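You operate a simulated robot arm through the tools that you are given. There is no shell and no other tool. Be economical: measure what you need, move in short steps, check, and stop when the job is done.

You are at the controls of a simulated robot arm. One attempt, no reset.

Task
Take the black curl and put it on the shelf under the blue conveyor. Fetch the gauge ticket and set it on the packing table shelf. Take the white ticket and leave it in the orange crate. Open the pot lid. The order is free. Set down upright: gauge ticket.

Only the result counts: the job must be done as asked and must still hold three seconds after the hand-in. Knocking over, shifting, dropping, spilling or breaking anything else fails it. Lids that push on must go on centred and level and be pressed home; caps that screw on are set level and turned clockwise until they are tight.

Robot
A 7-joint arm with a fingered hand on a trunk, on a base that drives. Base frame: it is fixed to the floor where the robot stands at the start and does not move with it; the origin is under the middle of the robot, x ahead of it, y to its left, z up; the surface under the hand at the start is at about z = 868. Lengths are in mm, angles in degrees, forces in N, time in s.
With the tool pointing down near the work surface it reaches from about 300 to 700 mm from the robot's upright axis, wherever it stands. Its first joint turns from -69.0 to 172.0 degrees. Places, roughly: black curl (5x6x3 cm) [700, 0, 900]; gauge ticket [500, 0, 1000]; orange crate (36x26x16 cm) [-500, -3800, 400]; packing table shelf [600, -900, 200]; pot lid [-3200, -2500, 1000]; shelf under the blue conveyor [-400, -4000, 300]; white ticket [-2000, 0, 500]. Payload 3.4 kg.
Tool frame: the origin (TCP) lies between the finger pads and is the grasp point; the fingertips stand 25 mm ahead of it; z points along the fingers, y is the line along which they close. The gripper opens to 88 mm. The gripper's body begins 29 mm behind the TCP. The gripper is a hand of 5 fingers: y runs from the thumb to the fingers, the wrist lies at [-13, -97, -162] in the tool frame, and closing takes about 1.5 s.
Orientation is that of the tool frame in the base frame, as a unit quaternion [x, y, z, w]. With the fingers straight down and the wrist toward the robot, the tool's x, y and z point along [0, 1, 0], [1, 0, 0] and [0, 0, -1] of the base frame.

Tools
- The arm moves only by the tool send_rows. Its argument "moves" is a list of rows, each a list of 6 numbers: the shift along the base's x, y, z in mm, then the turn, a rotation vector about the base's x, y, z in degrees. In form: [[x, y, z, wx, wy, wz], ...]. A call has 1 to 20 rows; each row shifts and turns the commanded pose from where the row before left it. "jaw" is the opening in per cent of the stroke, from 0 (shut) to 100 (fully open), set as the call begins (left out, the last holds). A row lasts 0.2 s, in which the tool goes at most 50 mm and 8.6 degrees; a call with a longer step from one row to the next is refused whole, and so is a gripper value outside its range. A pose out of reach is approached as far as the arm can. The call stops where the force on the tool passes 40 N (or 10 N more than at its start, if that is more) or the arm is blocked; 0.2 s more then pass. The fingers move at their own pace (about 153 mm/s each) and stop on an object; they squeeze with about 33 N. The grip force told is the motor's: it shows also when the fingers shut on nothing. Time passes only in rows, and 0.2 s behind the last, so rows that do not move let the fingers close. It gives the time, the measured TCP pose, the force on the tool (base axes), the opening and the grip force at its end, in the units of the frame above (readings bear some noise), with the torque about the TCP (base axes, N m) and any sound that the robot's microphone picked up.
- Cameras (640 x 400 px; columns grow to the right, rows downward): "scene" is now at [138.8, -8.9, 1438.4]; the picture's right is [-0.25, -0.97, -0.00], its down [-0.67, 0.17, -0.72] and it looks along [0.70, -0.18, -0.69] (base axes); focal length 251 px, centre (320, 200). "wrist" rides on the gripper at [59, -79, -105] in the tool frame; the picture's right is [-0.73, 0.32, -0.61], its down [-0.62, -0.68, 0.38] and it looks along [-0.29, 0.66, 0.70] (tool axes); focal length 234 px, centre (320, 200). There is no depth. A picture from a camera that has moved, and an enlarged one, comes with that camera's place and axes in the base frame and with its lens. The place of the scene camera against the robot may be out by one fixed shift of up to 25 mm in any direction.
- capture(camera): a new picture of that camera. The clock stands still meanwhile.
- move_column(by): slides the trunk up (or, below 0, down) by that many mm; the arm and the scene camera ride with it, the base frame stays. It gives what a move gives, with no picture.
- steer(legs): drives the robot by 1 to 6 legs, each [ahead, left, turn to the left] in mm, mm and degrees, along the robot's own axes; the way and the turn of a leg run together, so that a leg with both is an arc; at most 1500 mm and 180 degrees a leg. The arm and the cameras ride along, it lands a little off, and it stops where it bumps. It gives what a move gives.
- curl_fingers(index, middle, ring, little, thumb_bend, thumb_turn): sets how far each is bent, from 0 (flat) to 100 (curled in); at 30 the hand is open as for a grip, at 70 the pads meet at the TCP. One left out holds its place. A second passes; each finger stops where it meets its share of the squeeze, and holds until it gets a number again. A gripper value or a shape takes the hand back. It gives what a move gives, with no picture; readings hold the bend of each and the force on index, middle, ring, little, thumb and palm. thumb_turn goes from beside the hand (0) to across from the fingers (100), as for a grip.
- preshape(shape): the hand has 5 fingers and takes this shape, open, in about a second: jaw (thumb against the fingers, like two jaws); tri (thumb and two fingers); tip (a fingertip pinch); poke (one finger out to press); point (the index stretched); flat (the hand flat); cup (the hand cupped); fist (a fist). The gripper value then closes the fingers along that shape, each until it touches; the sizes above hold for jaw. It gives what a move gives, with no picture.
- turn_head(pan, tilt): turns the head with the scene camera to pan (to the left, within 86 degrees either way) and tilt (down, from -29 to 69), counted from straight ahead of the robot. It gives what a move gives.
- inspect(camera, box): a new picture of the part [left, top, right, bottom] of that camera's present view, enlarged. The clock stands still meanwhile.
- job_done(): hands the job in; it is judged then, once.

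Work in short steps. Places have to be worked out from the pictures, the camera data and where the tool is seen: move nearer, look again, correct. Check each grasp and each placing, and mend what went wrong. You have 165 turns and 120 pictures in all, those below and enlarged ones among them. Open the gripper and draw the arm clear of the work before you hand the job in, unless the task says otherwise; then end with one line.

The tools are called after "Emit:" as a command line: name --pt "numbers of a row" for each row, then --argument value for the rest, lists and objects as JSON in quotes. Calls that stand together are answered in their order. send_rows: Moves the arm, as the interface text tells. Its arguments: {"type":"object","properties":{"moves":{"type":"array","items":{"type":"array","items":{"type":"number"}}},"jaw":{"type":"number"}},"required":["moves"]} The other tools are called the same way: move_column (by) slides the trunk up or down; preshape (shape) gives the hand a shape; curl_fingers (index, middle, ring, little, thumb_bend, thumb_turn) moves the fingers one by one; steer (legs) drives the base; turn_head (pan, tilt) turns the head that bears the scene camera; capture (camera) takes a picture; inspect (camera, box) takes an enlarged picture of a part of a camera's view; job_done () hands the job in.

At the start:

```text
time: 0.0
tcp_pos: [440.3, -117.0, 1104.0]
tool_rot: [0.708, 0.707, 0.001, 0.0]
contact_force: [-0.4, 1.0, 0.0]
moment: [-0.01, -0.01, 0.0]
width: 87.5
finger_force: 0.0
shape: jaw
bend: [30.0, 30.0, 30.0, 30.0, 30.0, 98.0]
finger forces: [0.1, 0.1, 0.1, 0.0, 0.1, 0.0]
trunk travel left (down, up): [-700.0, 240.0]
robot x, y, heading: [-3.0, 0.3, 0.1]
head pan, tilt: [-14.6, 44.0]
```

scene: 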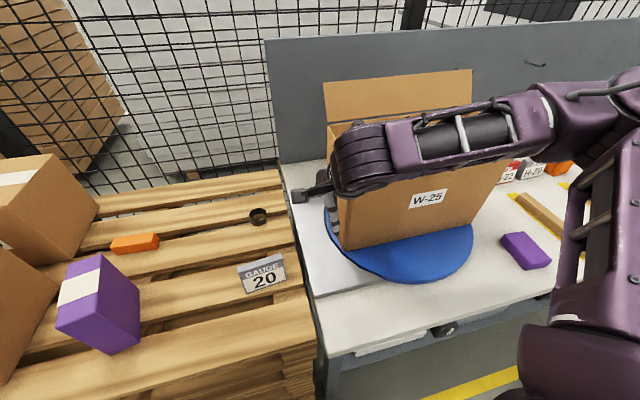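
wrist: 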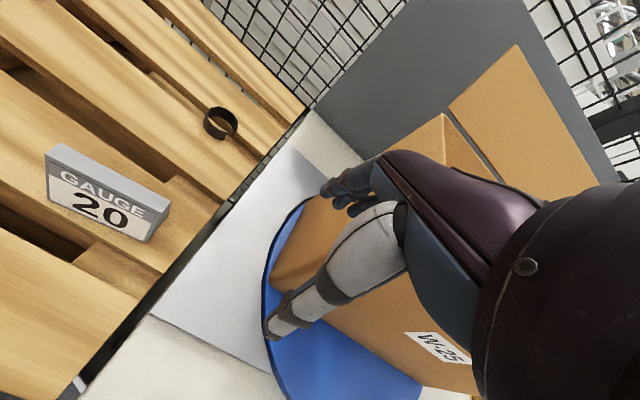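

The curl and the gauge ticket sit on the pallet near (640,30) and (445,30). Before choosing a grip I look toward the packing table's shelf.

Emit:
turn_head --pan -60 --tilt 45

Emit:
capture --camera "scene"

Emit:
inspect --camera "wrist" --box '[0, 80, 280, 260]'

```text
time: 1.1
tcp_pos: [440.6, -116.7, 1104.3]
tool_rot: [0.708, 0.707, 0.0, 0.0]
contact_force: [-0.2, 0.6, -0.5]
moment: [-0.01, 0.0, -0.01]
width: 87.6
finger_force: 0.0
shape: jaw
bend: [30.0, 30.0, 30.0, 30.0, 30.0, 98.0]
finger forces: [0.1, 0.0, 0.1, 0.1, 0.0, 0.0]
trunk travel left (down, up): [-700.0, 240.0]
robot x, y, heading: [-2.0, 1.8, 0.1]
head pan, tilt: [-60.0, 45.0]
```

```text
117 pictures are left
camera scene: at [100.1, -58.5, 1436.9], right [-0.87, -0.5, 0.0], down [-0.35, 0.61, -0.71], along [0.35, -0.61, -0.71], focal length 251 px, centre (320, 200)
```

scene: 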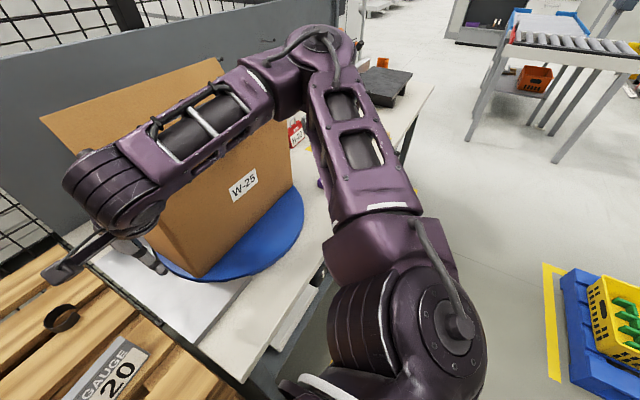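

```text
2.22 times, centred on (140, 170) of wrist
camera zoom: at [361.9, -58.2, 1210.3], right [0.32, -0.73, 0.61], down [-0.68, -0.62, -0.38], along [0.66, -0.29, -0.7], focal length 520 px, centre (720, 267)
```

zoom: 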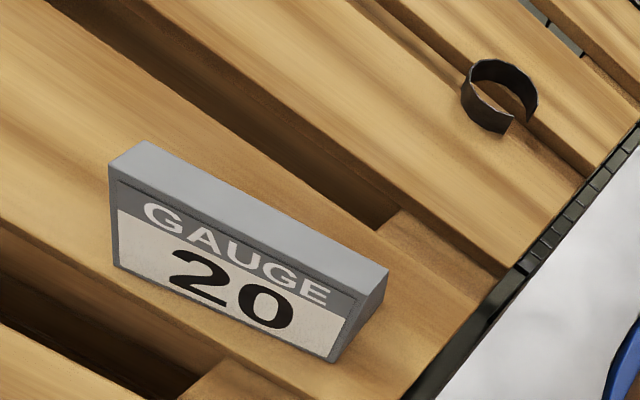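

The shelf is hidden by the arm and the table top. I back off and slide right along the table so I can see beneath it.

Emit:
steer --legs '[[-400, 0, 0], [0, -600, 0]]'

Emit:
turn_head --pan -20 --tilt 40

Emit:
capture --camera "scene"

Emit:
turn_head --pan 40 --tilt 40

Emit:
capture --camera "scene"

```text
time: 6.6
tcp_pos: [33.5, -712.5, 1105.2]
tool_rot: [0.708, 0.706, 0.0, 0.0]
contact_force: [0.7, 0.0, 0.1]
moment: [0.0, 0.0, -0.01]
width: 87.8
finger_force: 0.1
shape: jaw
bend: [30.0, 30.0, 30.0, 30.0, 30.0, 98.0]
finger forces: [0.0, 0.0, 0.1, 0.1, 0.1, 0.0]
trunk travel left (down, up): [-700.0, 240.0]
robot x, y, heading: [-404.1, -592.3, -0.2]
head pan, tilt: [-60.0, 45.0]
```

```text
time: 7.7
tcp_pos: [33.5, -713.1, 1104.6]
tool_rot: [0.708, 0.706, 0.0, 0.0]
contact_force: [-0.7, 0.4, 0.4]
moment: [0.01, -0.02, -0.06]
width: 87.7
finger_force: 0.1
shape: jaw
bend: [30.0, 30.0, 30.0, 30.0, 30.0, 98.0]
finger forces: [0.1, 0.0, 0.1, 0.0, 0.0, 0.0]
trunk travel left (down, up): [-700.0, 240.0]
robot x, y, heading: [-406.4, -591.4, -0.3]
head pan, tilt: [-20.0, 40.0]
```

```text
115 pictures are left
camera scene: at [-267.8, -611.7, 1444.2], right [-0.35, -0.94, 0.0], down [-0.6, 0.22, -0.77], along [0.72, -0.27, -0.64], focal length 251 px, centre (320, 200)
```

scene: 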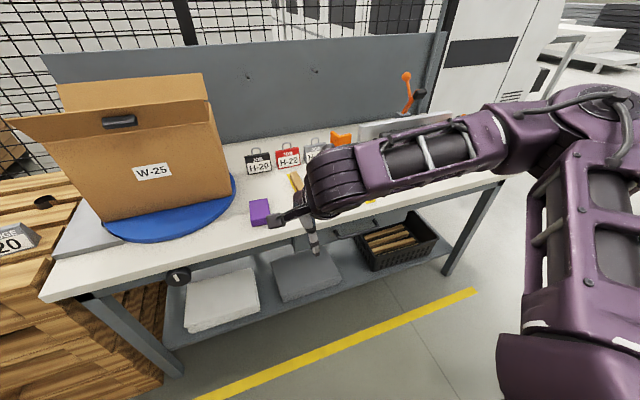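

```text
time: 9.0
tcp_pos: [33.6, -712.4, 1105.7]
tool_rot: [0.709, 0.706, 0.0, 0.001]
contact_force: [0.1, -0.7, 0.8]
moment: [0.01, 0.01, -0.02]
width: 87.6
finger_force: 0.0
shape: jaw
bend: [30.0, 30.0, 30.0, 30.0, 30.0, 98.0]
finger forces: [0.1, 0.1, 0.0, 0.1, 0.1, 0.0]
trunk travel left (down, up): [-700.0, 240.0]
robot x, y, heading: [-408.1, -592.7, -0.3]
head pan, tilt: [40.0, 40.0]
```

```text
114 pictures are left
camera scene: at [-282.1, -527.8, 1444.2], right [0.64, -0.77, 0.0], down [-0.49, -0.41, -0.77], along [0.59, 0.49, -0.64], focal length 251 px, centre (320, 200)
```

scene: 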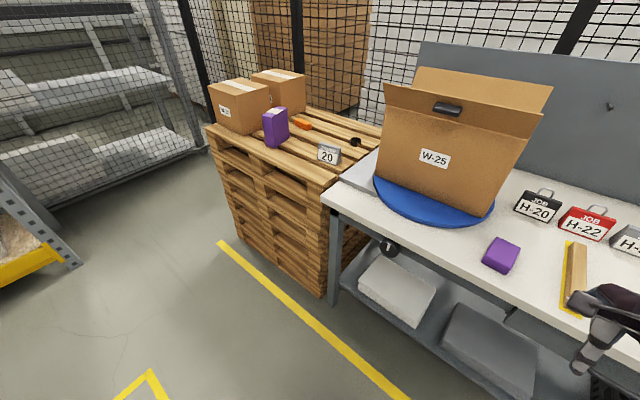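

Shelf shows clear gaps: between the white stack and the grey pad, and between the pad and the black crate (y≈-1080, x≈460). A straight-down grip with the trunk lowered should reach that, so I go back to the pallet for the gauge ticket.

Emit:
steer --legs '[[0, 690, 0], [400, 0, 0]]'

Emit:
turn_head --pan 0 --tilt 50

Emit:
capture --camera "scene"

Emit:
capture --camera "wrist"

```text
time: 14.9
tcp_pos: [442.1, -21.3, 1104.7]
tool_rot: [0.71, 0.704, 0.0, 0.0]
contact_force: [-0.5, 0.3, 0.7]
moment: [-0.04, -0.03, 0.02]
width: 87.7
finger_force: 0.1
shape: jaw
bend: [30.0, 30.0, 30.0, 30.0, 30.0, 98.0]
finger forces: [0.0, 0.0, 0.0, 0.0, 0.1, 0.1]
trunk travel left (down, up): [-700.0, 240.0]
robot x, y, heading: [5.1, 96.8, -0.4]
head pan, tilt: [40.0, 40.0]
```

```text
time: 16.0
tcp_pos: [442.6, -22.0, 1105.9]
tool_rot: [0.71, 0.704, 0.0, 0.001]
contact_force: [0.5, 0.2, 0.4]
moment: [-0.03, 0.01, 0.0]
width: 87.6
finger_force: 0.0
shape: jaw
bend: [30.0, 30.0, 30.0, 30.0, 30.0, 98.0]
finger forces: [0.0, 0.0, 0.0, 0.1, 0.1, 0.0]
trunk travel left (down, up): [-700.0, 240.0]
robot x, y, heading: [1.4, 97.6, -0.6]
head pan, tilt: [0.0, 50.0]
```

```text
113 pictures are left
camera scene: at [139.0, 109.7, 1430.0], right [-0.01, -1.0, 0.0], down [-0.77, 0.01, -0.64], along [0.64, -0.01, -0.77], focal length 251 px, centre (320, 200)
```

scene: 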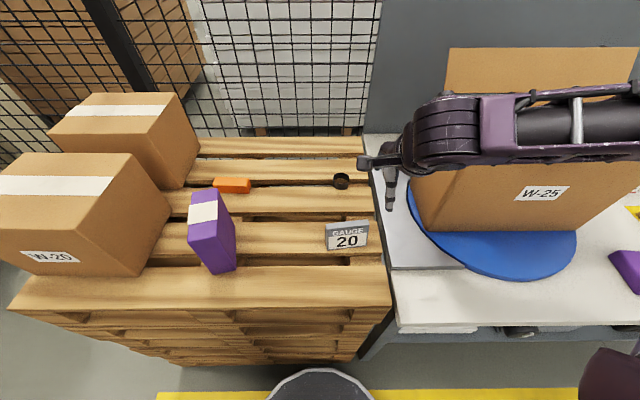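

```text
112 pictures are left
camera wrist: at [363.9, 37.5, 1210.3], right [0.32, -0.73, 0.61], down [-0.69, -0.62, -0.38], along [0.65, -0.3, -0.7], focal length 234 px, centre (320, 200)
```

wrist: 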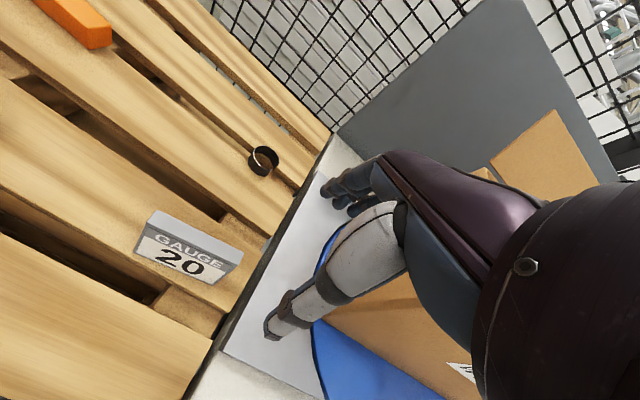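

Triangulating between the two wrist views puts the ticket's base near z≈885, with y from -23 to 72 and front face x≈432. I shift over it and look again closer.

Emit:
send_rows --pt "0 23 -30 0 0 0" --pt "0 22 -30 0 0 0" --pt "0 0 0 0 0 0" --jaw 100

Emit:
capture --camera "wrist"

Emit:
inspect --camera "scene" --box '[240, 130, 440, 270]'

```text
time: 16.8
tcp_pos: [441.9, 21.1, 1046.7]
tool_rot: [0.711, 0.703, 0.0, 0.0]
contact_force: [0.1, 0.0, 0.5]
moment: [-0.03, 0.01, -0.02]
width: 87.7
finger_force: 0.1
shape: jaw
bend: [30.0, 30.0, 30.0, 30.0, 30.0, 98.0]
finger forces: [0.1, 0.1, 0.0, 0.0, 0.0, 0.1]
trunk travel left (down, up): [-700.0, 240.0]
robot x, y, heading: [-0.1, 95.0, -0.4]
head pan, tilt: [0.0, 50.0]
```

```text
111 pictures are left
camera wrist: at [363.5, 80.9, 1151.1], right [0.32, -0.73, 0.61], down [-0.69, -0.62, -0.38], along [0.65, -0.3, -0.7], focal length 234 px, centre (320, 200)
```

wrist: 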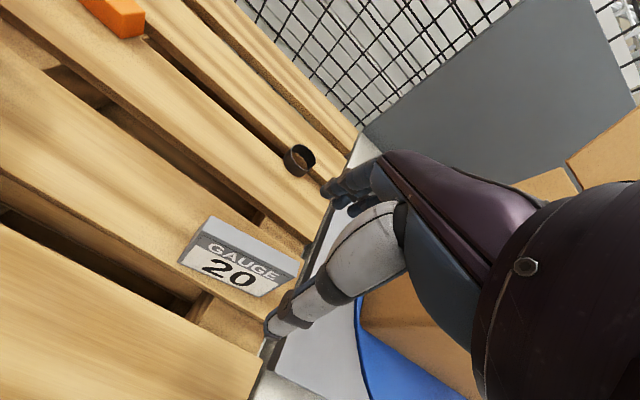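

```text
2.86 times, centred on (340, 200) of scene
camera zoom: at [138.3, 109.0, 1430.1], right [-0.01, -1.0, 0.0], down [-0.77, 0.01, -0.64], along [0.64, -0.01, -0.77], focal length 716 px, centre (263, 200)
```

zoom: 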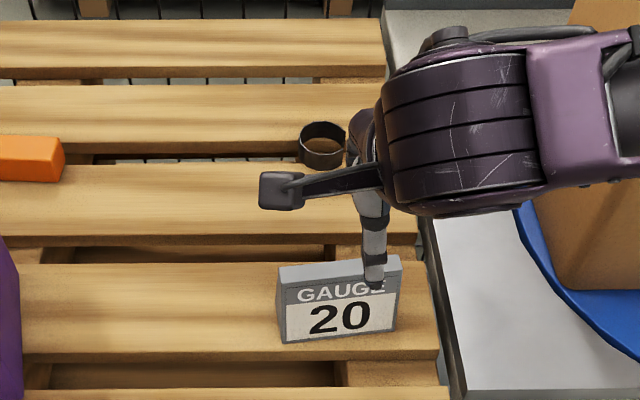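

Emit:
inspect --camera "wrist" --box '[160, 200, 320, 300]'

```text
4.00 times, centred on (240, 250) of wrist
camera zoom: at [363.5, 80.9, 1151.1], right [0.32, -0.73, 0.61], down [-0.69, -0.62, -0.38], along [0.65, -0.3, -0.7], focal length 937 px, centre (640, 0)
```

zoom: 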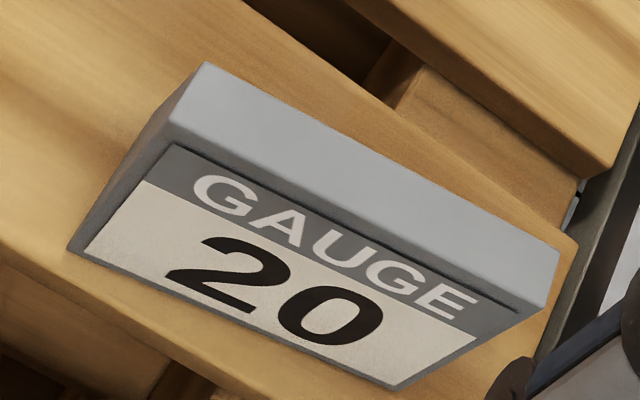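

Refined: base z≈875, top ≈948, width ≈95 mm, centre ≈(450, 28), yawed about 7°. I rotate to match and come down to TCP z≈925 in two stages.

Emit:
send_rows --pt "4 4 -20 0 0 7.5" --pt "4 3 -20 0 0 0" --pt "0 0 -25 0 0 0" --pt "0 0 0 0 0 0"

Emit:
capture --camera "wrist"

Emit:
inspect --camera "scene" --box '[240, 130, 440, 270]'

```text
time: 17.8
tcp_pos: [450.4, 28.1, 980.3]
tool_rot: [0.663, 0.749, 0.0, -0.001]
contact_force: [-0.5, 0.1, -0.4]
moment: [-0.03, 0.0, 0.02]
width: 87.5
finger_force: 0.1
shape: jaw
bend: [30.0, 30.0, 30.0, 30.0, 30.0, 98.0]
finger forces: [0.1, 0.0, 0.1, 0.0, 0.1, 0.1]
trunk travel left (down, up): [-700.0, 240.0]
robot x, y, heading: [1.6, 97.3, -0.7]
head pan, tilt: [0.0, 50.0]
```

```text
108 pictures are left
camera wrist: at [364.5, 78.0, 1085.2], right [0.41, -0.68, 0.61], down [-0.6, -0.7, -0.38], along [0.69, -0.21, -0.7], focal length 234 px, centre (320, 200)
```

wrist: 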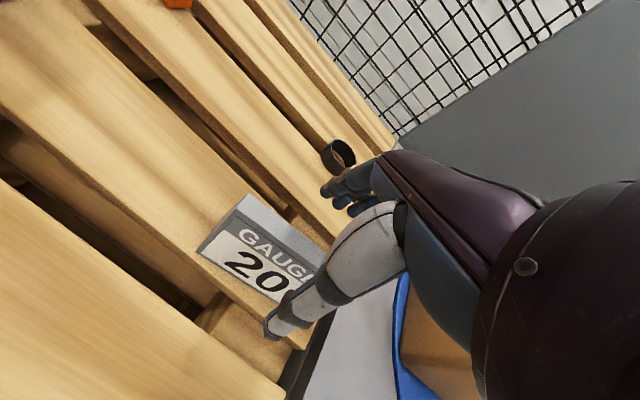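

```text
2.86 times, centred on (340, 200) of scene
camera zoom: at [138.7, 109.9, 1430.0], right [-0.01, -1.0, 0.0], down [-0.77, 0.01, -0.64], along [0.64, -0.01, -0.77], focal length 716 px, centre (263, 200)
```

zoom: 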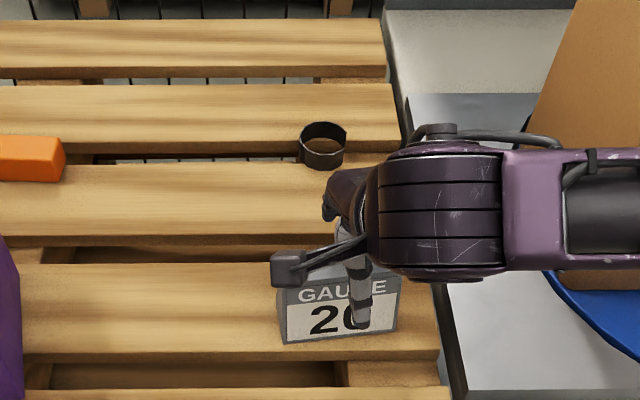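

Alignment looks right, with the thumb in front and the fingers behind. I descend the rest of the way, then check before closing.

Emit:
send_rows --pt "0 0 -20 0 0 0" --pt "0 0 -20 0 0 0" --pt "0 0 -15 0 0 0" --pt "0 0 0 0 0 0"

Emit:
capture --camera "wrist"

```text
time: 18.8
tcp_pos: [450.5, 29.1, 925.7]
tool_rot: [0.663, 0.749, 0.0, 0.0]
contact_force: [-0.8, -0.1, -0.5]
moment: [0.01, -0.02, -0.05]
width: 87.8
finger_force: 0.1
shape: jaw
bend: [30.0, 30.0, 30.0, 30.0, 30.0, 98.0]
finger forces: [0.0, 0.0, 0.1, 0.1, 0.1, 0.0]
trunk travel left (down, up): [-700.0, 240.0]
robot x, y, heading: [5.8, 99.7, -0.5]
head pan, tilt: [0.0, 50.0]
```

```text
106 pictures are left
camera wrist: at [364.6, 77.7, 1030.1], right [0.41, -0.68, 0.61], down [-0.6, -0.7, -0.38], along [0.69, -0.21, -0.7], focal length 234 px, centre (320, 200)
```

wrist: 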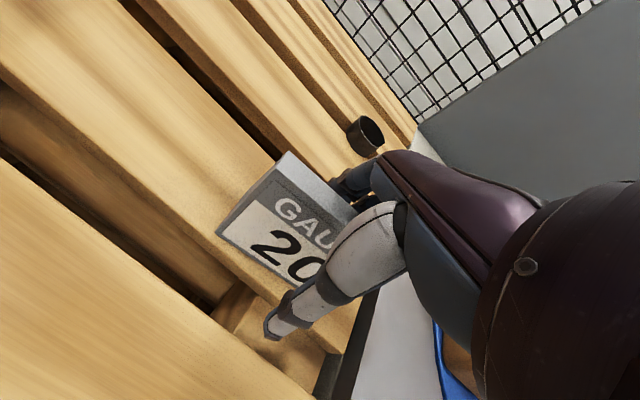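

The ticket stands between thumb and fingers without contact. I close on it now.

Emit:
send_rows --pt "0 0 0 0 0 0" --pt "0 0 0 0 0 0" --pt "0 0 0 0 0 0" --pt "0 0 0 0 0 0" --pt "0 0 0 0 0 0" --pt "0 0 0 0 0 0" --pt "0 0 0 0 0 0" --pt "0 0 0 0 0 0" --jaw 0

Emit:
capture --camera "wrist"

```text
time: 20.6
tcp_pos: [449.3, 28.7, 924.5]
tool_rot: [0.663, 0.749, 0.0, 0.0]
contact_force: [0.8, 0.1, 2.4]
moment: [0.0, -0.01, 0.06]
width: 24.3
finger_force: 32.9
shape: jaw
bend: [74.0, 54.0, 54.0, 57.0, 75.0, 100.0]
finger forces: [17.0, 8.4, 3.7, 0.2, 29.1, 0.0]
trunk travel left (down, up): [-700.0, 240.0]
robot x, y, heading: [4.7, 96.8, -0.4]
head pan, tilt: [0.0, 50.0]
```

```text
105 pictures are left
camera wrist: at [364.4, 77.7, 1030.5], right [0.41, -0.68, 0.61], down [-0.6, -0.7, -0.38], along [0.69, -0.21, -0.7], focal length 234 px, centre (320, 200)
```

wrist: 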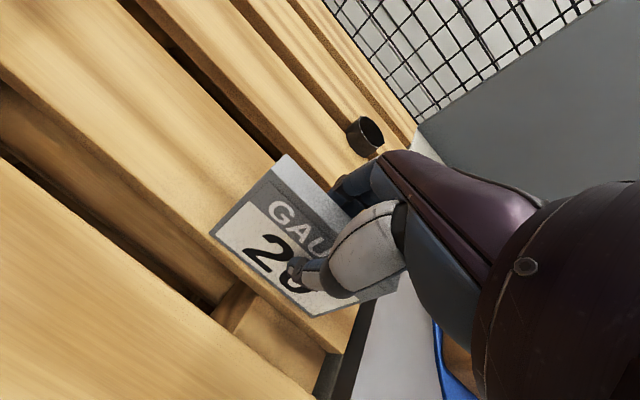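

It holds with about 29 N on the thumb. I lift straight up and check the ticket in the hand.

Emit:
send_rows --pt "0 0 10 0 0 0" --pt "0 0 20 0 0 0" --pt "0 0 30 0 0 0" --pt "0 0 40 0 0 0" --pt "0 0 40 0 0 0" --pt "0 0 40 0 0 0" --pt "0 0 0 0 0 0"

Emit:
capture --camera "wrist"

Emit:
inspect --camera "scene" --box '[240, 100, 440, 240]'

```text
time: 22.2
tcp_pos: [450.3, 30.1, 1105.1]
tool_rot: [0.662, 0.749, -0.001, 0.0]
contact_force: [-0.6, 0.2, 0.2]
moment: [0.02, 0.01, 0.0]
width: 23.7
finger_force: 32.4
shape: jaw
bend: [74.0, 55.0, 57.0, 57.0, 75.0, 99.0]
finger forces: [17.9, 7.5, 3.5, 0.0, 29.0, 0.0]
trunk travel left (down, up): [-700.0, 240.0]
robot x, y, heading: [-0.1, 99.1, -0.7]
head pan, tilt: [0.0, 50.0]
```

```text
104 pictures are left
camera wrist: at [365.0, 78.9, 1210.7], right [0.41, -0.68, 0.61], down [-0.6, -0.7, -0.38], along [0.69, -0.21, -0.7], focal length 234 px, centre (320, 200)
```

wrist: 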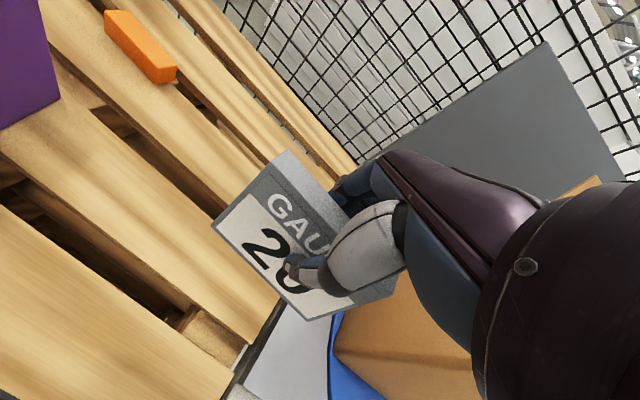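

```text
2.86 times, centred on (340, 170) of scene
camera zoom: at [139.4, 109.3, 1430.0], right [-0.01, -1.0, 0.0], down [-0.77, 0.01, -0.64], along [0.64, -0.01, -0.77], focal length 716 px, centre (263, 286)
```

zoom: 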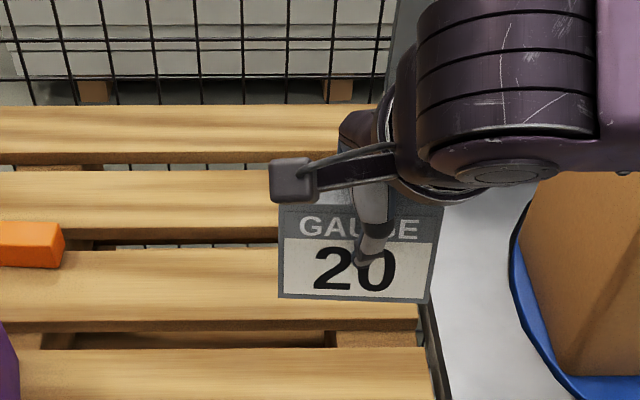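

Ticket is secure and level. I drive back and along to the shelf gap, lower the trunk part-way and look at the shelf.

Emit:
steer --legs '[[-450, 0, 0], [0, -1110, 0]]'

Emit:
move_column --by -500

Emit:
turn_head --pan 0 --tilt 35

Emit:
capture --camera "scene"

Emit:
capture --camera "wrist"

```text
time: 30.2
tcp_pos: [-9.1, -1061.5, 1105.5]
tool_rot: [0.66, 0.751, 0.0, 0.0]
contact_force: [0.1, -0.9, -1.6]
moment: [0.0, -0.02, 0.0]
width: 24.0
finger_force: 33.4
shape: jaw
bend: [74.0, 55.0, 58.0, 57.0, 75.0, 99.0]
finger forces: [18.0, 7.5, 3.4, 0.0, 29.0, 0.1]
trunk travel left (down, up): [-700.0, 240.0]
robot x, y, heading: [-458.2, -999.7, 0.0]
head pan, tilt: [0.0, 50.0]
```

```text
refused: -500 is not a number from -400 to 400
```

```text
time: 30.9
tcp_pos: [-9.2, -1062.2, 1105.6]
tool_rot: [0.66, 0.751, 0.0, -0.001]
contact_force: [-0.3, -1.2, -0.4]
moment: [0.0, 0.03, -0.02]
width: 23.7
finger_force: 32.7
shape: jaw
bend: [74.0, 55.0, 58.0, 57.0, 75.0, 99.0]
finger forces: [17.9, 7.5, 3.5, 0.0, 29.0, 0.0]
trunk travel left (down, up): [-700.0, 240.0]
robot x, y, heading: [-457.2, -995.5, 0.0]
head pan, tilt: [0.0, 35.0]
```

```text
102 pictures are left
camera scene: at [-309.8, -985.0, 1451.7], right [0.0, -1.0, 0.0], down [-0.57, 0.0, -0.82], along [0.82, 0.0, -0.57], focal length 251 px, centre (320, 200)
```

scene: 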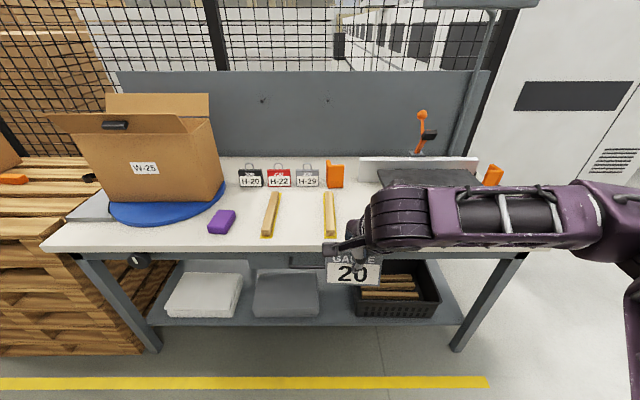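

```text
101 pictures are left
camera wrist: at [-95.0, -1013.7, 1210.4], right [0.41, -0.68, 0.61], down [-0.6, -0.71, -0.38], along [0.69, -0.2, -0.7], focal length 234 px, centre (320, 200)
```

wrist: 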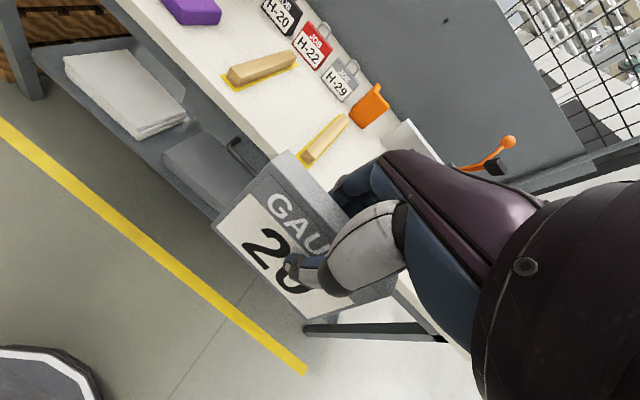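

Gap between grey pad and crate spans roughly y -985 to -1150 and the shelf edge is near x≈370. I lower the trunk fully while still clear of the table.

Emit:
move_column --by -400

Emit:
move_column --by -300

Emit:
turn_head --pan -15 --tilt 15

Emit:
capture --camera "scene"

Emit:
capture --camera "wrist"

```text
time: 34.8
tcp_pos: [-9.7, -1063.0, 705.7]
tool_rot: [0.66, 0.752, 0.0, 0.0]
contact_force: [0.2, 0.4, 0.7]
moment: [-0.01, -0.03, 0.01]
width: 23.8
finger_force: 33.2
shape: jaw
bend: [74.0, 56.0, 58.0, 57.0, 75.0, 99.0]
finger forces: [18.0, 7.3, 3.4, 0.0, 29.1, 0.0]
trunk travel left (down, up): [-300.0, 640.0]
robot x, y, heading: [-458.3, -996.7, -0.1]
head pan, tilt: [0.0, 35.0]
```

```text
time: 37.8
tcp_pos: [-8.6, -1061.3, 405.9]
tool_rot: [0.66, 0.751, -0.001, -0.001]
contact_force: [0.5, 0.2, 0.1]
moment: [-0.01, 0.01, -0.03]
width: 24.3
finger_force: 32.7
shape: jaw
bend: [74.0, 56.0, 58.0, 57.0, 75.0, 99.0]
finger forces: [18.2, 7.4, 3.5, 0.0, 29.0, 0.1]
trunk travel left (down, up): [0.0, 940.0]
robot x, y, heading: [-453.7, -997.7, -0.3]
head pan, tilt: [0.0, 35.0]
```

```text
time: 38.6
tcp_pos: [-10.1, -1061.9, 405.6]
tool_rot: [0.66, 0.751, 0.0, 0.0]
contact_force: [-0.1, -0.1, -0.4]
moment: [-0.01, -0.01, 0.04]
width: 24.0
finger_force: 32.9
shape: jaw
bend: [74.0, 56.0, 58.0, 57.0, 75.0, 99.0]
finger forces: [18.1, 7.4, 3.5, 0.0, 29.0, 0.0]
trunk travel left (down, up): [0.0, 940.0]
robot x, y, heading: [-456.4, -991.8, -0.0]
head pan, tilt: [-15.0, 15.0]
```

```text
100 pictures are left
camera scene: at [-307.7, -1009.1, 783.7], right [-0.26, -0.97, 0.0], down [-0.25, 0.07, -0.97], along [0.93, -0.25, -0.26], focal length 251 px, centre (320, 200)
```

scene: 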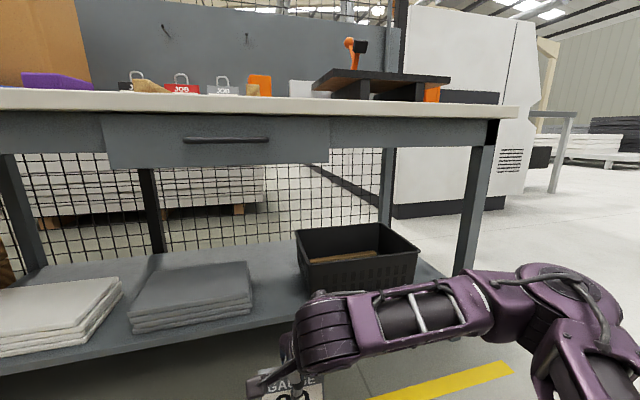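

```text
99 pictures are left
camera wrist: at [-95.1, -1013.7, 510.4], right [0.41, -0.68, 0.61], down [-0.6, -0.71, -0.38], along [0.69, -0.2, -0.7], focal length 234 px, centre (320, 200)
```

wrist: 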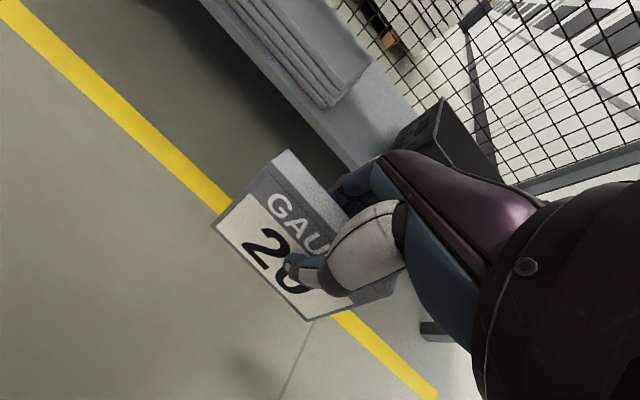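

Shelf surface ≈ z 217; the gap centre is y≈-1072. I drive forward 330 and then extend the arm the rest, so the head stays clear of the table.

Emit:
steer --legs '[[330, 0, 0]]'

Emit:
send_rows --pt "30 -2 0 0 0 0" --pt "30 -2 0 0 0 0" --pt "30 -2 0 0 0 0" --pt "30 0 0 0 0 0" --pt "0 0 0 0 0 0"

Emit:
turn_head --pan -5 --tilt 35

Emit:
capture --camera "scene"

Emit:
capture --camera "wrist"

```text
time: 40.8
tcp_pos: [321.1, -1060.8, 405.7]
tool_rot: [0.659, 0.752, 0.001, 0.0]
contact_force: [0.1, -0.1, 0.6]
moment: [-0.02, 0.03, -0.04]
width: 24.1
finger_force: 33.2
shape: jaw
bend: [74.0, 56.0, 58.0, 57.0, 75.0, 99.0]
finger forces: [18.1, 7.4, 3.5, 0.0, 29.0, 0.0]
trunk travel left (down, up): [0.0, 940.0]
robot x, y, heading: [-129.2, -998.2, 0.1]
head pan, tilt: [-15.0, 15.0]
```

```text
time: 42.0
tcp_pos: [441.5, -1065.3, 404.2]
tool_rot: [0.658, 0.753, 0.0, 0.0]
contact_force: [-0.8, 0.5, -0.6]
moment: [0.02, 0.01, 0.02]
width: 24.0
finger_force: 33.5
shape: jaw
bend: [74.0, 56.0, 58.0, 57.0, 75.0, 99.0]
finger forces: [18.0, 7.5, 3.5, 0.0, 29.1, 0.0]
trunk travel left (down, up): [0.0, 940.0]
robot x, y, heading: [-129.1, -999.8, 0.4]
head pan, tilt: [-15.0, 15.0]
```

```text
time: 42.8
tcp_pos: [440.2, -1066.3, 404.7]
tool_rot: [0.659, 0.752, 0.001, 0.001]
contact_force: [-0.4, 0.7, 0.4]
moment: [0.0, 0.0, 0.02]
width: 23.9
finger_force: 33.0
shape: jaw
bend: [74.0, 56.0, 58.0, 57.0, 75.0, 99.0]
finger forces: [18.1, 7.4, 3.5, 0.0, 29.1, 0.0]
trunk travel left (down, up): [0.0, 940.0]
robot x, y, heading: [-129.6, -996.8, 0.1]
head pan, tilt: [-5.0, 35.0]
```

```text
98 pictures are left
camera scene: at [19.4, -992.5, 751.8], right [-0.09, -1.0, 0.0], down [-0.57, 0.05, -0.82], along [0.82, -0.07, -0.57], focal length 251 px, centre (320, 200)
```

scene: 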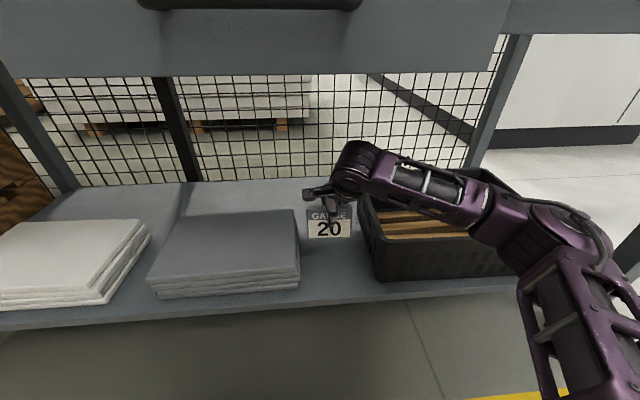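

```text
97 pictures are left
camera wrist: at [354.2, -1018.4, 509.9], right [0.42, -0.68, 0.61], down [-0.59, -0.71, -0.38], along [0.69, -0.2, -0.7], focal length 234 px, centre (320, 200)
```

wrist: 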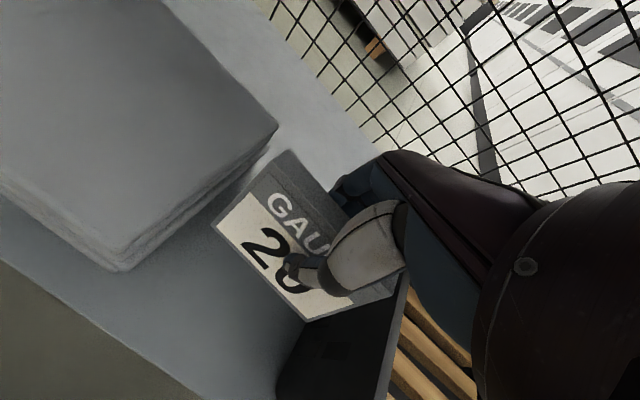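

Wrist view puts the pad's side at y≈-983, crate side at ≈-1180, shelf edge at x≈350. I pull back to x≈408 to keep the forearm clear of the crate, and descend part-way.

Emit:
send_rows --pt "-16 -4 0 0 0 0" --pt "-16 -4 0 0 0 0" --pt "0 0 -30 0 0 0" --pt "0 0 -30 0 0 0" --pt "0 0 -30 0 0 0" --pt "0 0 0 0 0 0"

Emit:
capture --camera "scene"

Emit:
capture --camera "wrist"

```text
time: 44.2
tcp_pos: [411.2, -1074.4, 315.5]
tool_rot: [0.659, 0.752, 0.0, 0.0]
contact_force: [0.5, 0.1, -0.1]
moment: [-0.04, -0.01, -0.04]
width: 24.2
finger_force: 33.3
shape: jaw
bend: [74.0, 56.0, 58.0, 57.0, 75.0, 99.0]
finger forces: [18.1, 7.2, 3.4, 0.0, 29.0, 0.0]
trunk travel left (down, up): [0.0, 940.0]
robot x, y, heading: [-130.0, -998.5, 0.2]
head pan, tilt: [-5.0, 35.0]
```

```text
96 pictures are left
camera scene: at [19.4, -992.4, 751.8], right [-0.09, -1.0, 0.0], down [-0.57, 0.05, -0.82], along [0.82, -0.07, -0.57], focal length 251 px, centre (320, 200)
```

scene: 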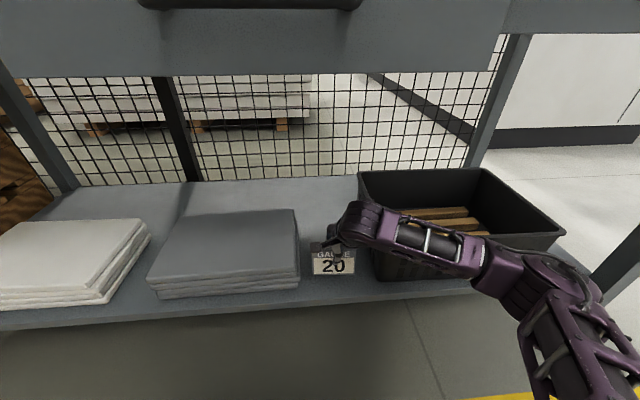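

```text
95 pictures are left
camera wrist: at [323.8, -1027.3, 421.7], right [0.42, -0.68, 0.61], down [-0.59, -0.71, -0.38], along [0.69, -0.2, -0.7], focal length 234 px, centre (320, 200)
```

wrist: 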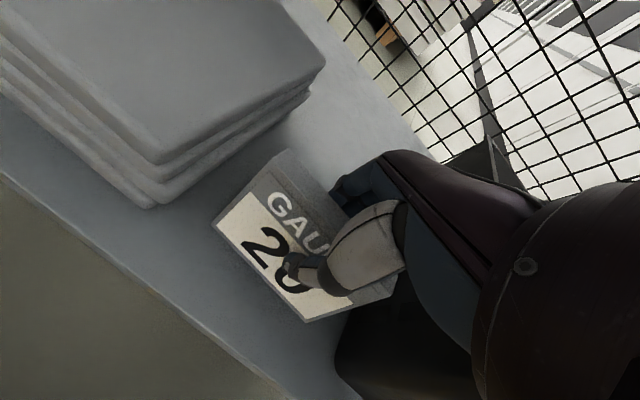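

Position is clear on both sides. I go down slowly toward contact.

Emit:
send_rows --pt "0 0 -15 0 0 0" --pt "0 0 -15 0 0 0" --pt "0 0 -8 0 0 0" --pt "0 0 -3 0 0 0" --pt "0 0 -3 0 0 0" --pt "0 0 0 0 0 0"

Emit:
capture --camera "wrist"

Emit:
capture --camera "scene"

```text
time: 45.4
tcp_pos: [411.6, -1075.5, 281.1]
tool_rot: [0.66, 0.752, 0.01, 0.006]
contact_force: [-2.8, -0.1, 22.3]
moment: [0.0, 0.07, 0.03]
width: 26.4
finger_force: 33.0
shape: jaw
bend: [74.0, 56.0, 59.0, 57.0, 75.0, 98.0]
finger forces: [19.4, 9.0, 4.2, 0.0, 35.8, 0.0]
trunk travel left (down, up): [0.0, 940.0]
robot x, y, heading: [-128.2, -996.0, 0.1]
head pan, tilt: [-5.0, 35.0]
stopped in row 5: the force on the tool passed its limit at 42 N (the readings are from after the stop); the commanded pose is now the measured one
```

```text
94 pictures are left
camera wrist: at [323.6, -1027.5, 385.1], right [0.4, -0.68, 0.61], down [-0.59, -0.7, -0.4], along [0.7, -0.2, -0.68], focal length 234 px, centre (320, 200)
```

wrist: 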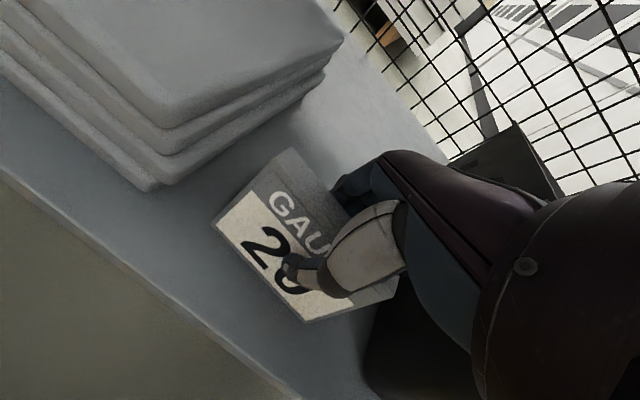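

```text
93 pictures are left
camera scene: at [17.1, -992.4, 752.2], right [-0.09, -1.0, 0.0], down [-0.57, 0.05, -0.82], along [0.82, -0.07, -0.57], focal length 251 px, centre (320, 200)
```

scene: 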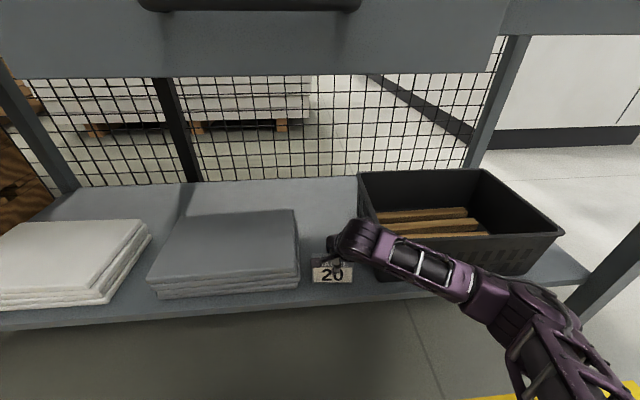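

Contact at TCP z≈281 with small torque means the ticket's base meets the shelf (z≈231). I ease off 2 mm, then open the hand gently in stages.

Emit:
send_rows --pt "0 0 1 0 0 0" --pt "0 0 0 0 0 0"

Emit:
send_rows --pt "0 0 0 0 0 0" --pt "0 0 0 0 0 0" --pt "0 0 0 0 0 0" --jaw 40

Emit:
capture --camera "wrist"

```text
time: 46.0
tcp_pos: [412.1, -1074.9, 279.8]
tool_rot: [0.66, 0.752, 0.008, 0.005]
contact_force: [2.1, -0.5, 27.8]
moment: [-0.02, -0.04, 0.04]
width: 26.7
finger_force: 33.3
shape: jaw
bend: [74.0, 55.0, 59.0, 57.0, 76.0, 98.0]
finger forces: [21.5, 10.3, 5.0, 0.0, 35.5, 0.0]
trunk travel left (down, up): [0.0, 940.0]
robot x, y, heading: [-125.5, -996.5, -0.0]
head pan, tilt: [-5.0, 35.0]
```

```text
time: 46.8
tcp_pos: [410.0, -1075.5, 276.1]
tool_rot: [0.659, 0.752, 0.004, 0.002]
contact_force: [0.0, -0.3, 0.6]
moment: [0.01, 0.0, 0.02]
width: 34.9
finger_force: 0.0
shape: jaw
bend: [74.0, 49.0, 46.0, 44.0, 72.0, 100.0]
finger forces: [0.1, 0.0, 0.0, 0.1, 0.1, 0.0]
trunk travel left (down, up): [0.0, 940.0]
robot x, y, heading: [-130.7, -993.8, -0.0]
head pan, tilt: [-5.0, 35.0]
```

```text
92 pictures are left
camera wrist: at [323.9, -1027.7, 380.9], right [0.41, -0.68, 0.61], down [-0.59, -0.71, -0.39], along [0.69, -0.2, -0.69], focal length 234 px, centre (320, 200)
```

wrist: 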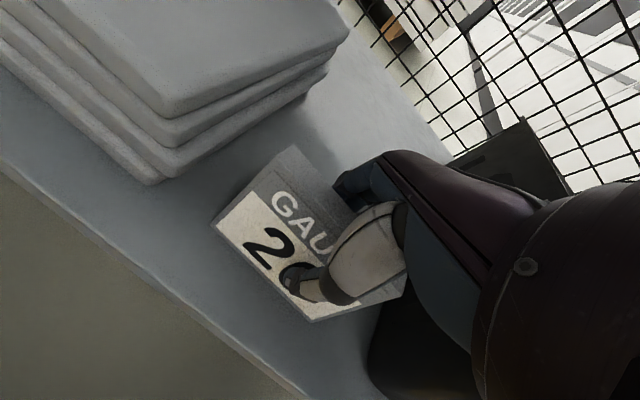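

The ticket stands on its own with no finger force. I open fully and raise the hand straight up.

Emit:
send_rows --pt "0 0 0 0 0 0" --pt "0 0 0 0 0 0" --pt "0 0 0 0 0 0" --pt "0 0 0 0 0 0" --pt "0 0 0 0 0 0" --jaw 100

Emit:
send_rows --pt "0 0 10 0 0 0" --pt "0 0 20 0 0 0" --pt "0 0 25 0 0 0" --pt "0 0 30 0 0 0" --pt "0 0 40 0 0 0" --pt "0 0 0 0 0 0"

Emit:
capture --camera "scene"

Emit:
capture --camera "wrist"

```text
time: 48.0
tcp_pos: [410.3, -1074.9, 276.8]
tool_rot: [0.659, 0.752, 0.005, 0.003]
contact_force: [-0.7, -0.4, -0.2]
moment: [-0.01, -0.01, 0.01]
width: 88.1
finger_force: 0.1
shape: jaw
bend: [30.0, 30.0, 30.0, 30.0, 30.0, 98.0]
finger forces: [0.1, 0.0, 0.0, 0.0, 0.1, 0.0]
trunk travel left (down, up): [0.0, 940.0]
robot x, y, heading: [-127.4, -999.9, -0.1]
head pan, tilt: [-5.0, 35.0]
```

```text
time: 49.4
tcp_pos: [412.0, -1077.6, 400.3]
tool_rot: [0.66, 0.752, 0.005, 0.003]
contact_force: [0.4, 0.2, 0.2]
moment: [0.01, -0.02, -0.01]
width: 87.8
finger_force: 0.1
shape: jaw
bend: [30.0, 30.0, 30.0, 30.0, 30.0, 98.0]
finger forces: [0.0, 0.0, 0.1, 0.0, 0.1, 0.0]
trunk travel left (down, up): [0.0, 940.0]
robot x, y, heading: [-124.1, -997.8, 0.2]
head pan, tilt: [-5.0, 35.0]
```

```text
91 pictures are left
camera scene: at [19.2, -992.6, 751.8], right [-0.09, -1.0, 0.0], down [-0.57, 0.05, -0.82], along [0.82, -0.07, -0.57], focal length 251 px, centre (320, 200)
```

scene: 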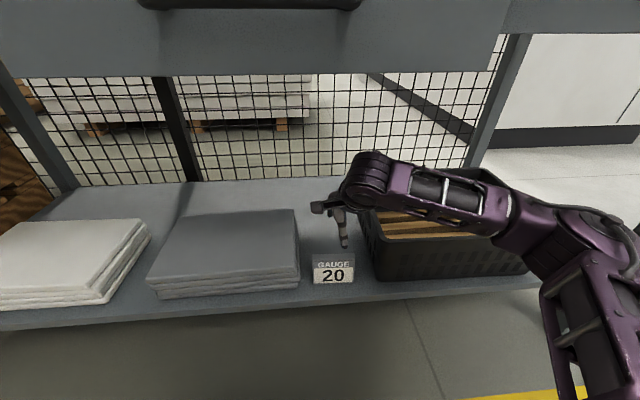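

```text
90 pictures are left
camera wrist: at [324.7, -1030.1, 505.3], right [0.41, -0.68, 0.61], down [-0.59, -0.71, -0.39], along [0.7, -0.2, -0.69], focal length 234 px, centre (320, 200)
```

wrist: 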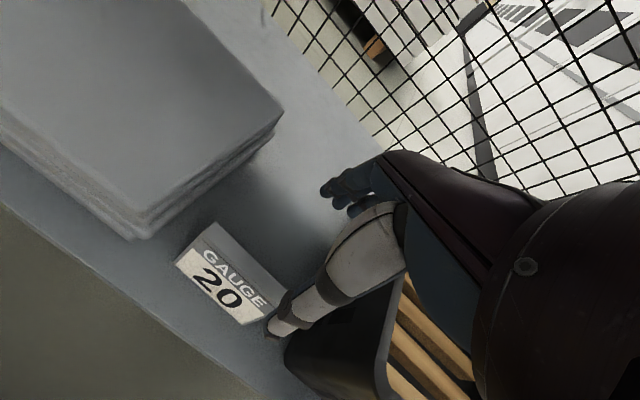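

The gauge ticket stands upright and clear of everything. I back out, raise the trunk above the start level (so the forearm passes over the box), and go to the pallet from its left for the curl.

Emit:
steer --legs '[[-350, 0, 0]]'

Emit:
move_column --by 400

Emit:
move_column --by 400

Emit:
steer --legs '[[0, 1240, 0], [350, 0, 0]]'

Emit:
turn_head --pan -15 --tilt 45

Emit:
capture --camera "scene"

```text
time: 51.7
tcp_pos: [63.8, -1074.5, 400.3]
tool_rot: [0.657, 0.754, 0.005, 0.003]
contact_force: [0.4, -0.2, -0.3]
moment: [0.04, 0.01, 0.0]
width: 87.7
finger_force: 0.0
shape: jaw
bend: [30.0, 30.0, 30.0, 30.0, 30.0, 98.0]
finger forces: [0.1, 0.0, 0.0, 0.0, 0.0, 0.1]
trunk travel left (down, up): [0.0, 940.0]
robot x, y, heading: [-479.5, -998.1, 0.6]
head pan, tilt: [-5.0, 35.0]
```

```text
time: 55.5
tcp_pos: [63.5, -1075.0, 800.5]
tool_rot: [0.656, 0.755, 0.005, 0.003]
contact_force: [0.7, -0.6, -0.6]
moment: [-0.01, 0.0, -0.02]
width: 87.7
finger_force: 0.0
shape: jaw
bend: [30.0, 30.0, 30.0, 30.0, 30.0, 98.0]
finger forces: [0.0, 0.1, 0.0, 0.0, 0.1, 0.1]
trunk travel left (down, up): [-400.0, 540.0]
robot x, y, heading: [-478.3, -997.1, 0.8]
head pan, tilt: [-5.0, 35.0]
```

```text
time: 59.3
tcp_pos: [63.2, -1074.2, 1201.1]
tool_rot: [0.656, 0.754, 0.005, 0.003]
contact_force: [0.0, -0.3, 0.4]
moment: [0.01, -0.02, 0.02]
width: 87.9
finger_force: 0.0
shape: jaw
bend: [30.0, 30.0, 30.0, 30.0, 30.0, 98.0]
finger forces: [0.0, 0.1, 0.1, 0.0, 0.0, 0.1]
trunk travel left (down, up): [-800.0, 140.0]
robot x, y, heading: [-478.4, -998.0, 1.0]
head pan, tilt: [-5.0, 35.0]
```

```text
time: 67.4
tcp_pos: [405.1, 140.8, 1201.3]
tool_rot: [0.665, 0.747, 0.004, 0.003]
contact_force: [0.9, 0.7, -0.4]
moment: [0.01, -0.01, 0.0]
width: 87.7
finger_force: 0.1
shape: jaw
bend: [30.0, 30.0, 30.0, 30.0, 30.0, 98.0]
finger forces: [0.0, 0.0, 0.0, 0.1, 0.0, 0.0]
trunk travel left (down, up): [-800.0, 140.0]
robot x, y, heading: [-132.0, 228.6, -0.8]
head pan, tilt: [-5.0, 35.0]
```

```text
time: 68.1
tcp_pos: [407.1, 140.1, 1200.4]
tool_rot: [0.665, 0.747, 0.005, 0.003]
contact_force: [0.6, 0.0, -0.7]
moment: [0.02, -0.01, -0.02]
width: 87.8
finger_force: 0.0
shape: jaw
bend: [30.0, 30.0, 30.0, 30.0, 30.0, 98.0]
finger forces: [0.1, 0.0, 0.1, 0.0, 0.0, 0.0]
trunk travel left (down, up): [-800.0, 140.0]
robot x, y, heading: [-132.4, 228.1, -0.6]
head pan, tilt: [-15.0, 45.0]
```

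```text
89 pictures are left
camera scene: at [6.0, 217.5, 1536.9], right [-0.27, -0.96, 0.0], down [-0.68, 0.19, -0.71], along [0.68, -0.19, -0.71], focal length 251 px, centre (320, 200)
```

scene: 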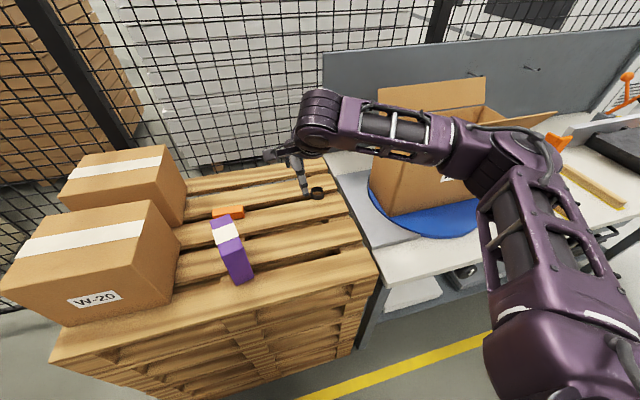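

Path ahead is clear; I move up to the pallet, yaw the hand about -35° and bring it above the curl at height.

Emit:
steer --legs '[[140, 0, 0]]'

Emit:
send_rows --pt "20 -18 -10 0 0 -7" --pt "20 -18 -10 0 0 -7" --pt "20 -18 -10 0 0 -7" --pt "20 -18 -10 0 0 -7" --pt "20 -18 -10 0 0 -7" --pt "10 -9 -10 0 0 0" --pt "0 0 0 0 0 0"

Emit:
capture --camera "scene"

Emit:
capture --camera "wrist"

```text
time: 69.4
tcp_pos: [545.5, 139.3, 1201.6]
tool_rot: [0.664, 0.748, 0.005, 0.004]
contact_force: [0.1, 0.0, -0.6]
moment: [0.03, -0.01, 0.0]
width: 88.1
finger_force: 0.1
shape: jaw
bend: [30.0, 30.0, 30.0, 30.0, 30.0, 98.0]
finger forces: [0.1, 0.1, 0.0, 0.0, 0.0, 0.0]
trunk travel left (down, up): [-800.0, 140.0]
robot x, y, heading: [10.9, 227.1, -0.9]
head pan, tilt: [-15.0, 45.0]
```

```text
time: 71.0
tcp_pos: [658.2, 41.8, 1140.2]
tool_rot: [0.858, 0.514, 0.003, 0.005]
contact_force: [0.1, 0.1, 0.5]
moment: [-0.01, 0.01, -0.03]
width: 88.3
finger_force: 0.1
shape: jaw
bend: [30.0, 30.0, 30.0, 30.0, 30.0, 98.0]
finger forces: [0.0, 0.0, 0.1, 0.1, 0.0, 0.0]
trunk travel left (down, up): [-800.0, 140.0]
robot x, y, heading: [12.1, 226.8, -0.6]
head pan, tilt: [-15.0, 45.0]
```

```text
88 pictures are left
camera scene: at [146.2, 216.2, 1537.0], right [-0.27, -0.96, 0.0], down [-0.68, 0.19, -0.71], along [0.68, -0.19, -0.71], focal length 251 px, centre (320, 200)
```

scene: 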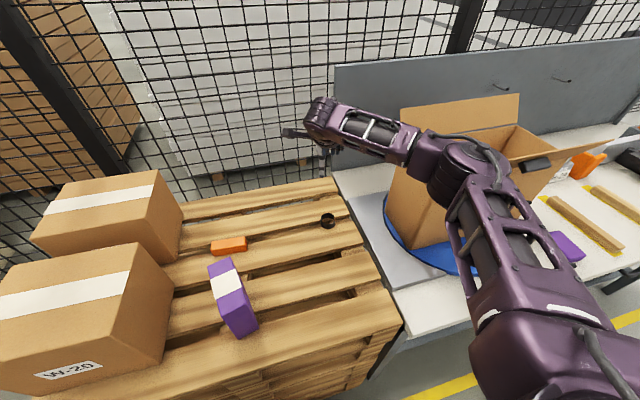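

```text
87 pictures are left
camera wrist: at [614.4, 131.2, 1245.1], right [-0.07, -0.79, 0.61], down [-0.89, -0.23, -0.39], along [0.45, -0.57, -0.69], focal length 234 px, centre (320, 200)
```

wrist: 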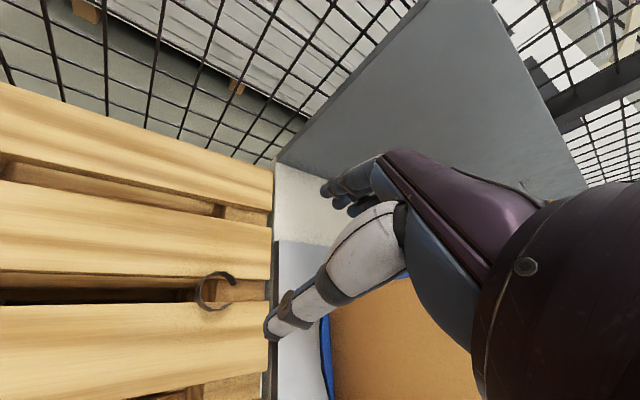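

Emit:
inspect --camera "wrist" --box '[155, 240, 275, 340]'

Emit:
inspect --camera "scene" --box '[280, 180, 376, 240]'

```text
4.00 times, centred on (215, 290) of wrist
camera zoom: at [614.4, 131.2, 1245.1], right [-0.07, -0.79, 0.61], down [-0.89, -0.23, -0.39], along [0.45, -0.57, -0.69], focal length 937 px, centre (740, -160)
```

zoom: 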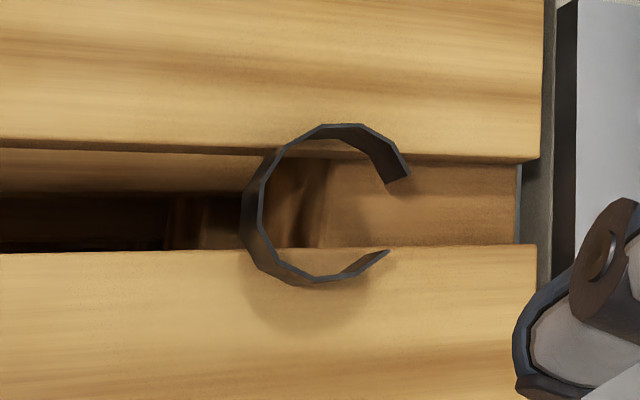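

```text
6.67 times, centred on (328, 210) of scene
camera zoom: at [146.2, 216.2, 1537.0], right [-0.27, -0.96, 0.0], down [-0.68, 0.19, -0.71], along [0.68, -0.19, -0.71], focal length 1671 px, centre (267, 133)
```

zoom: 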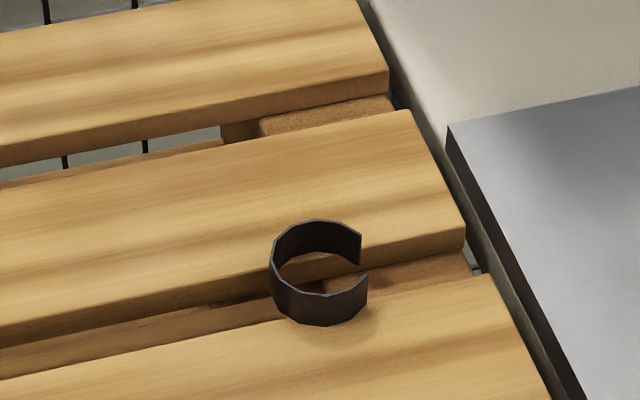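

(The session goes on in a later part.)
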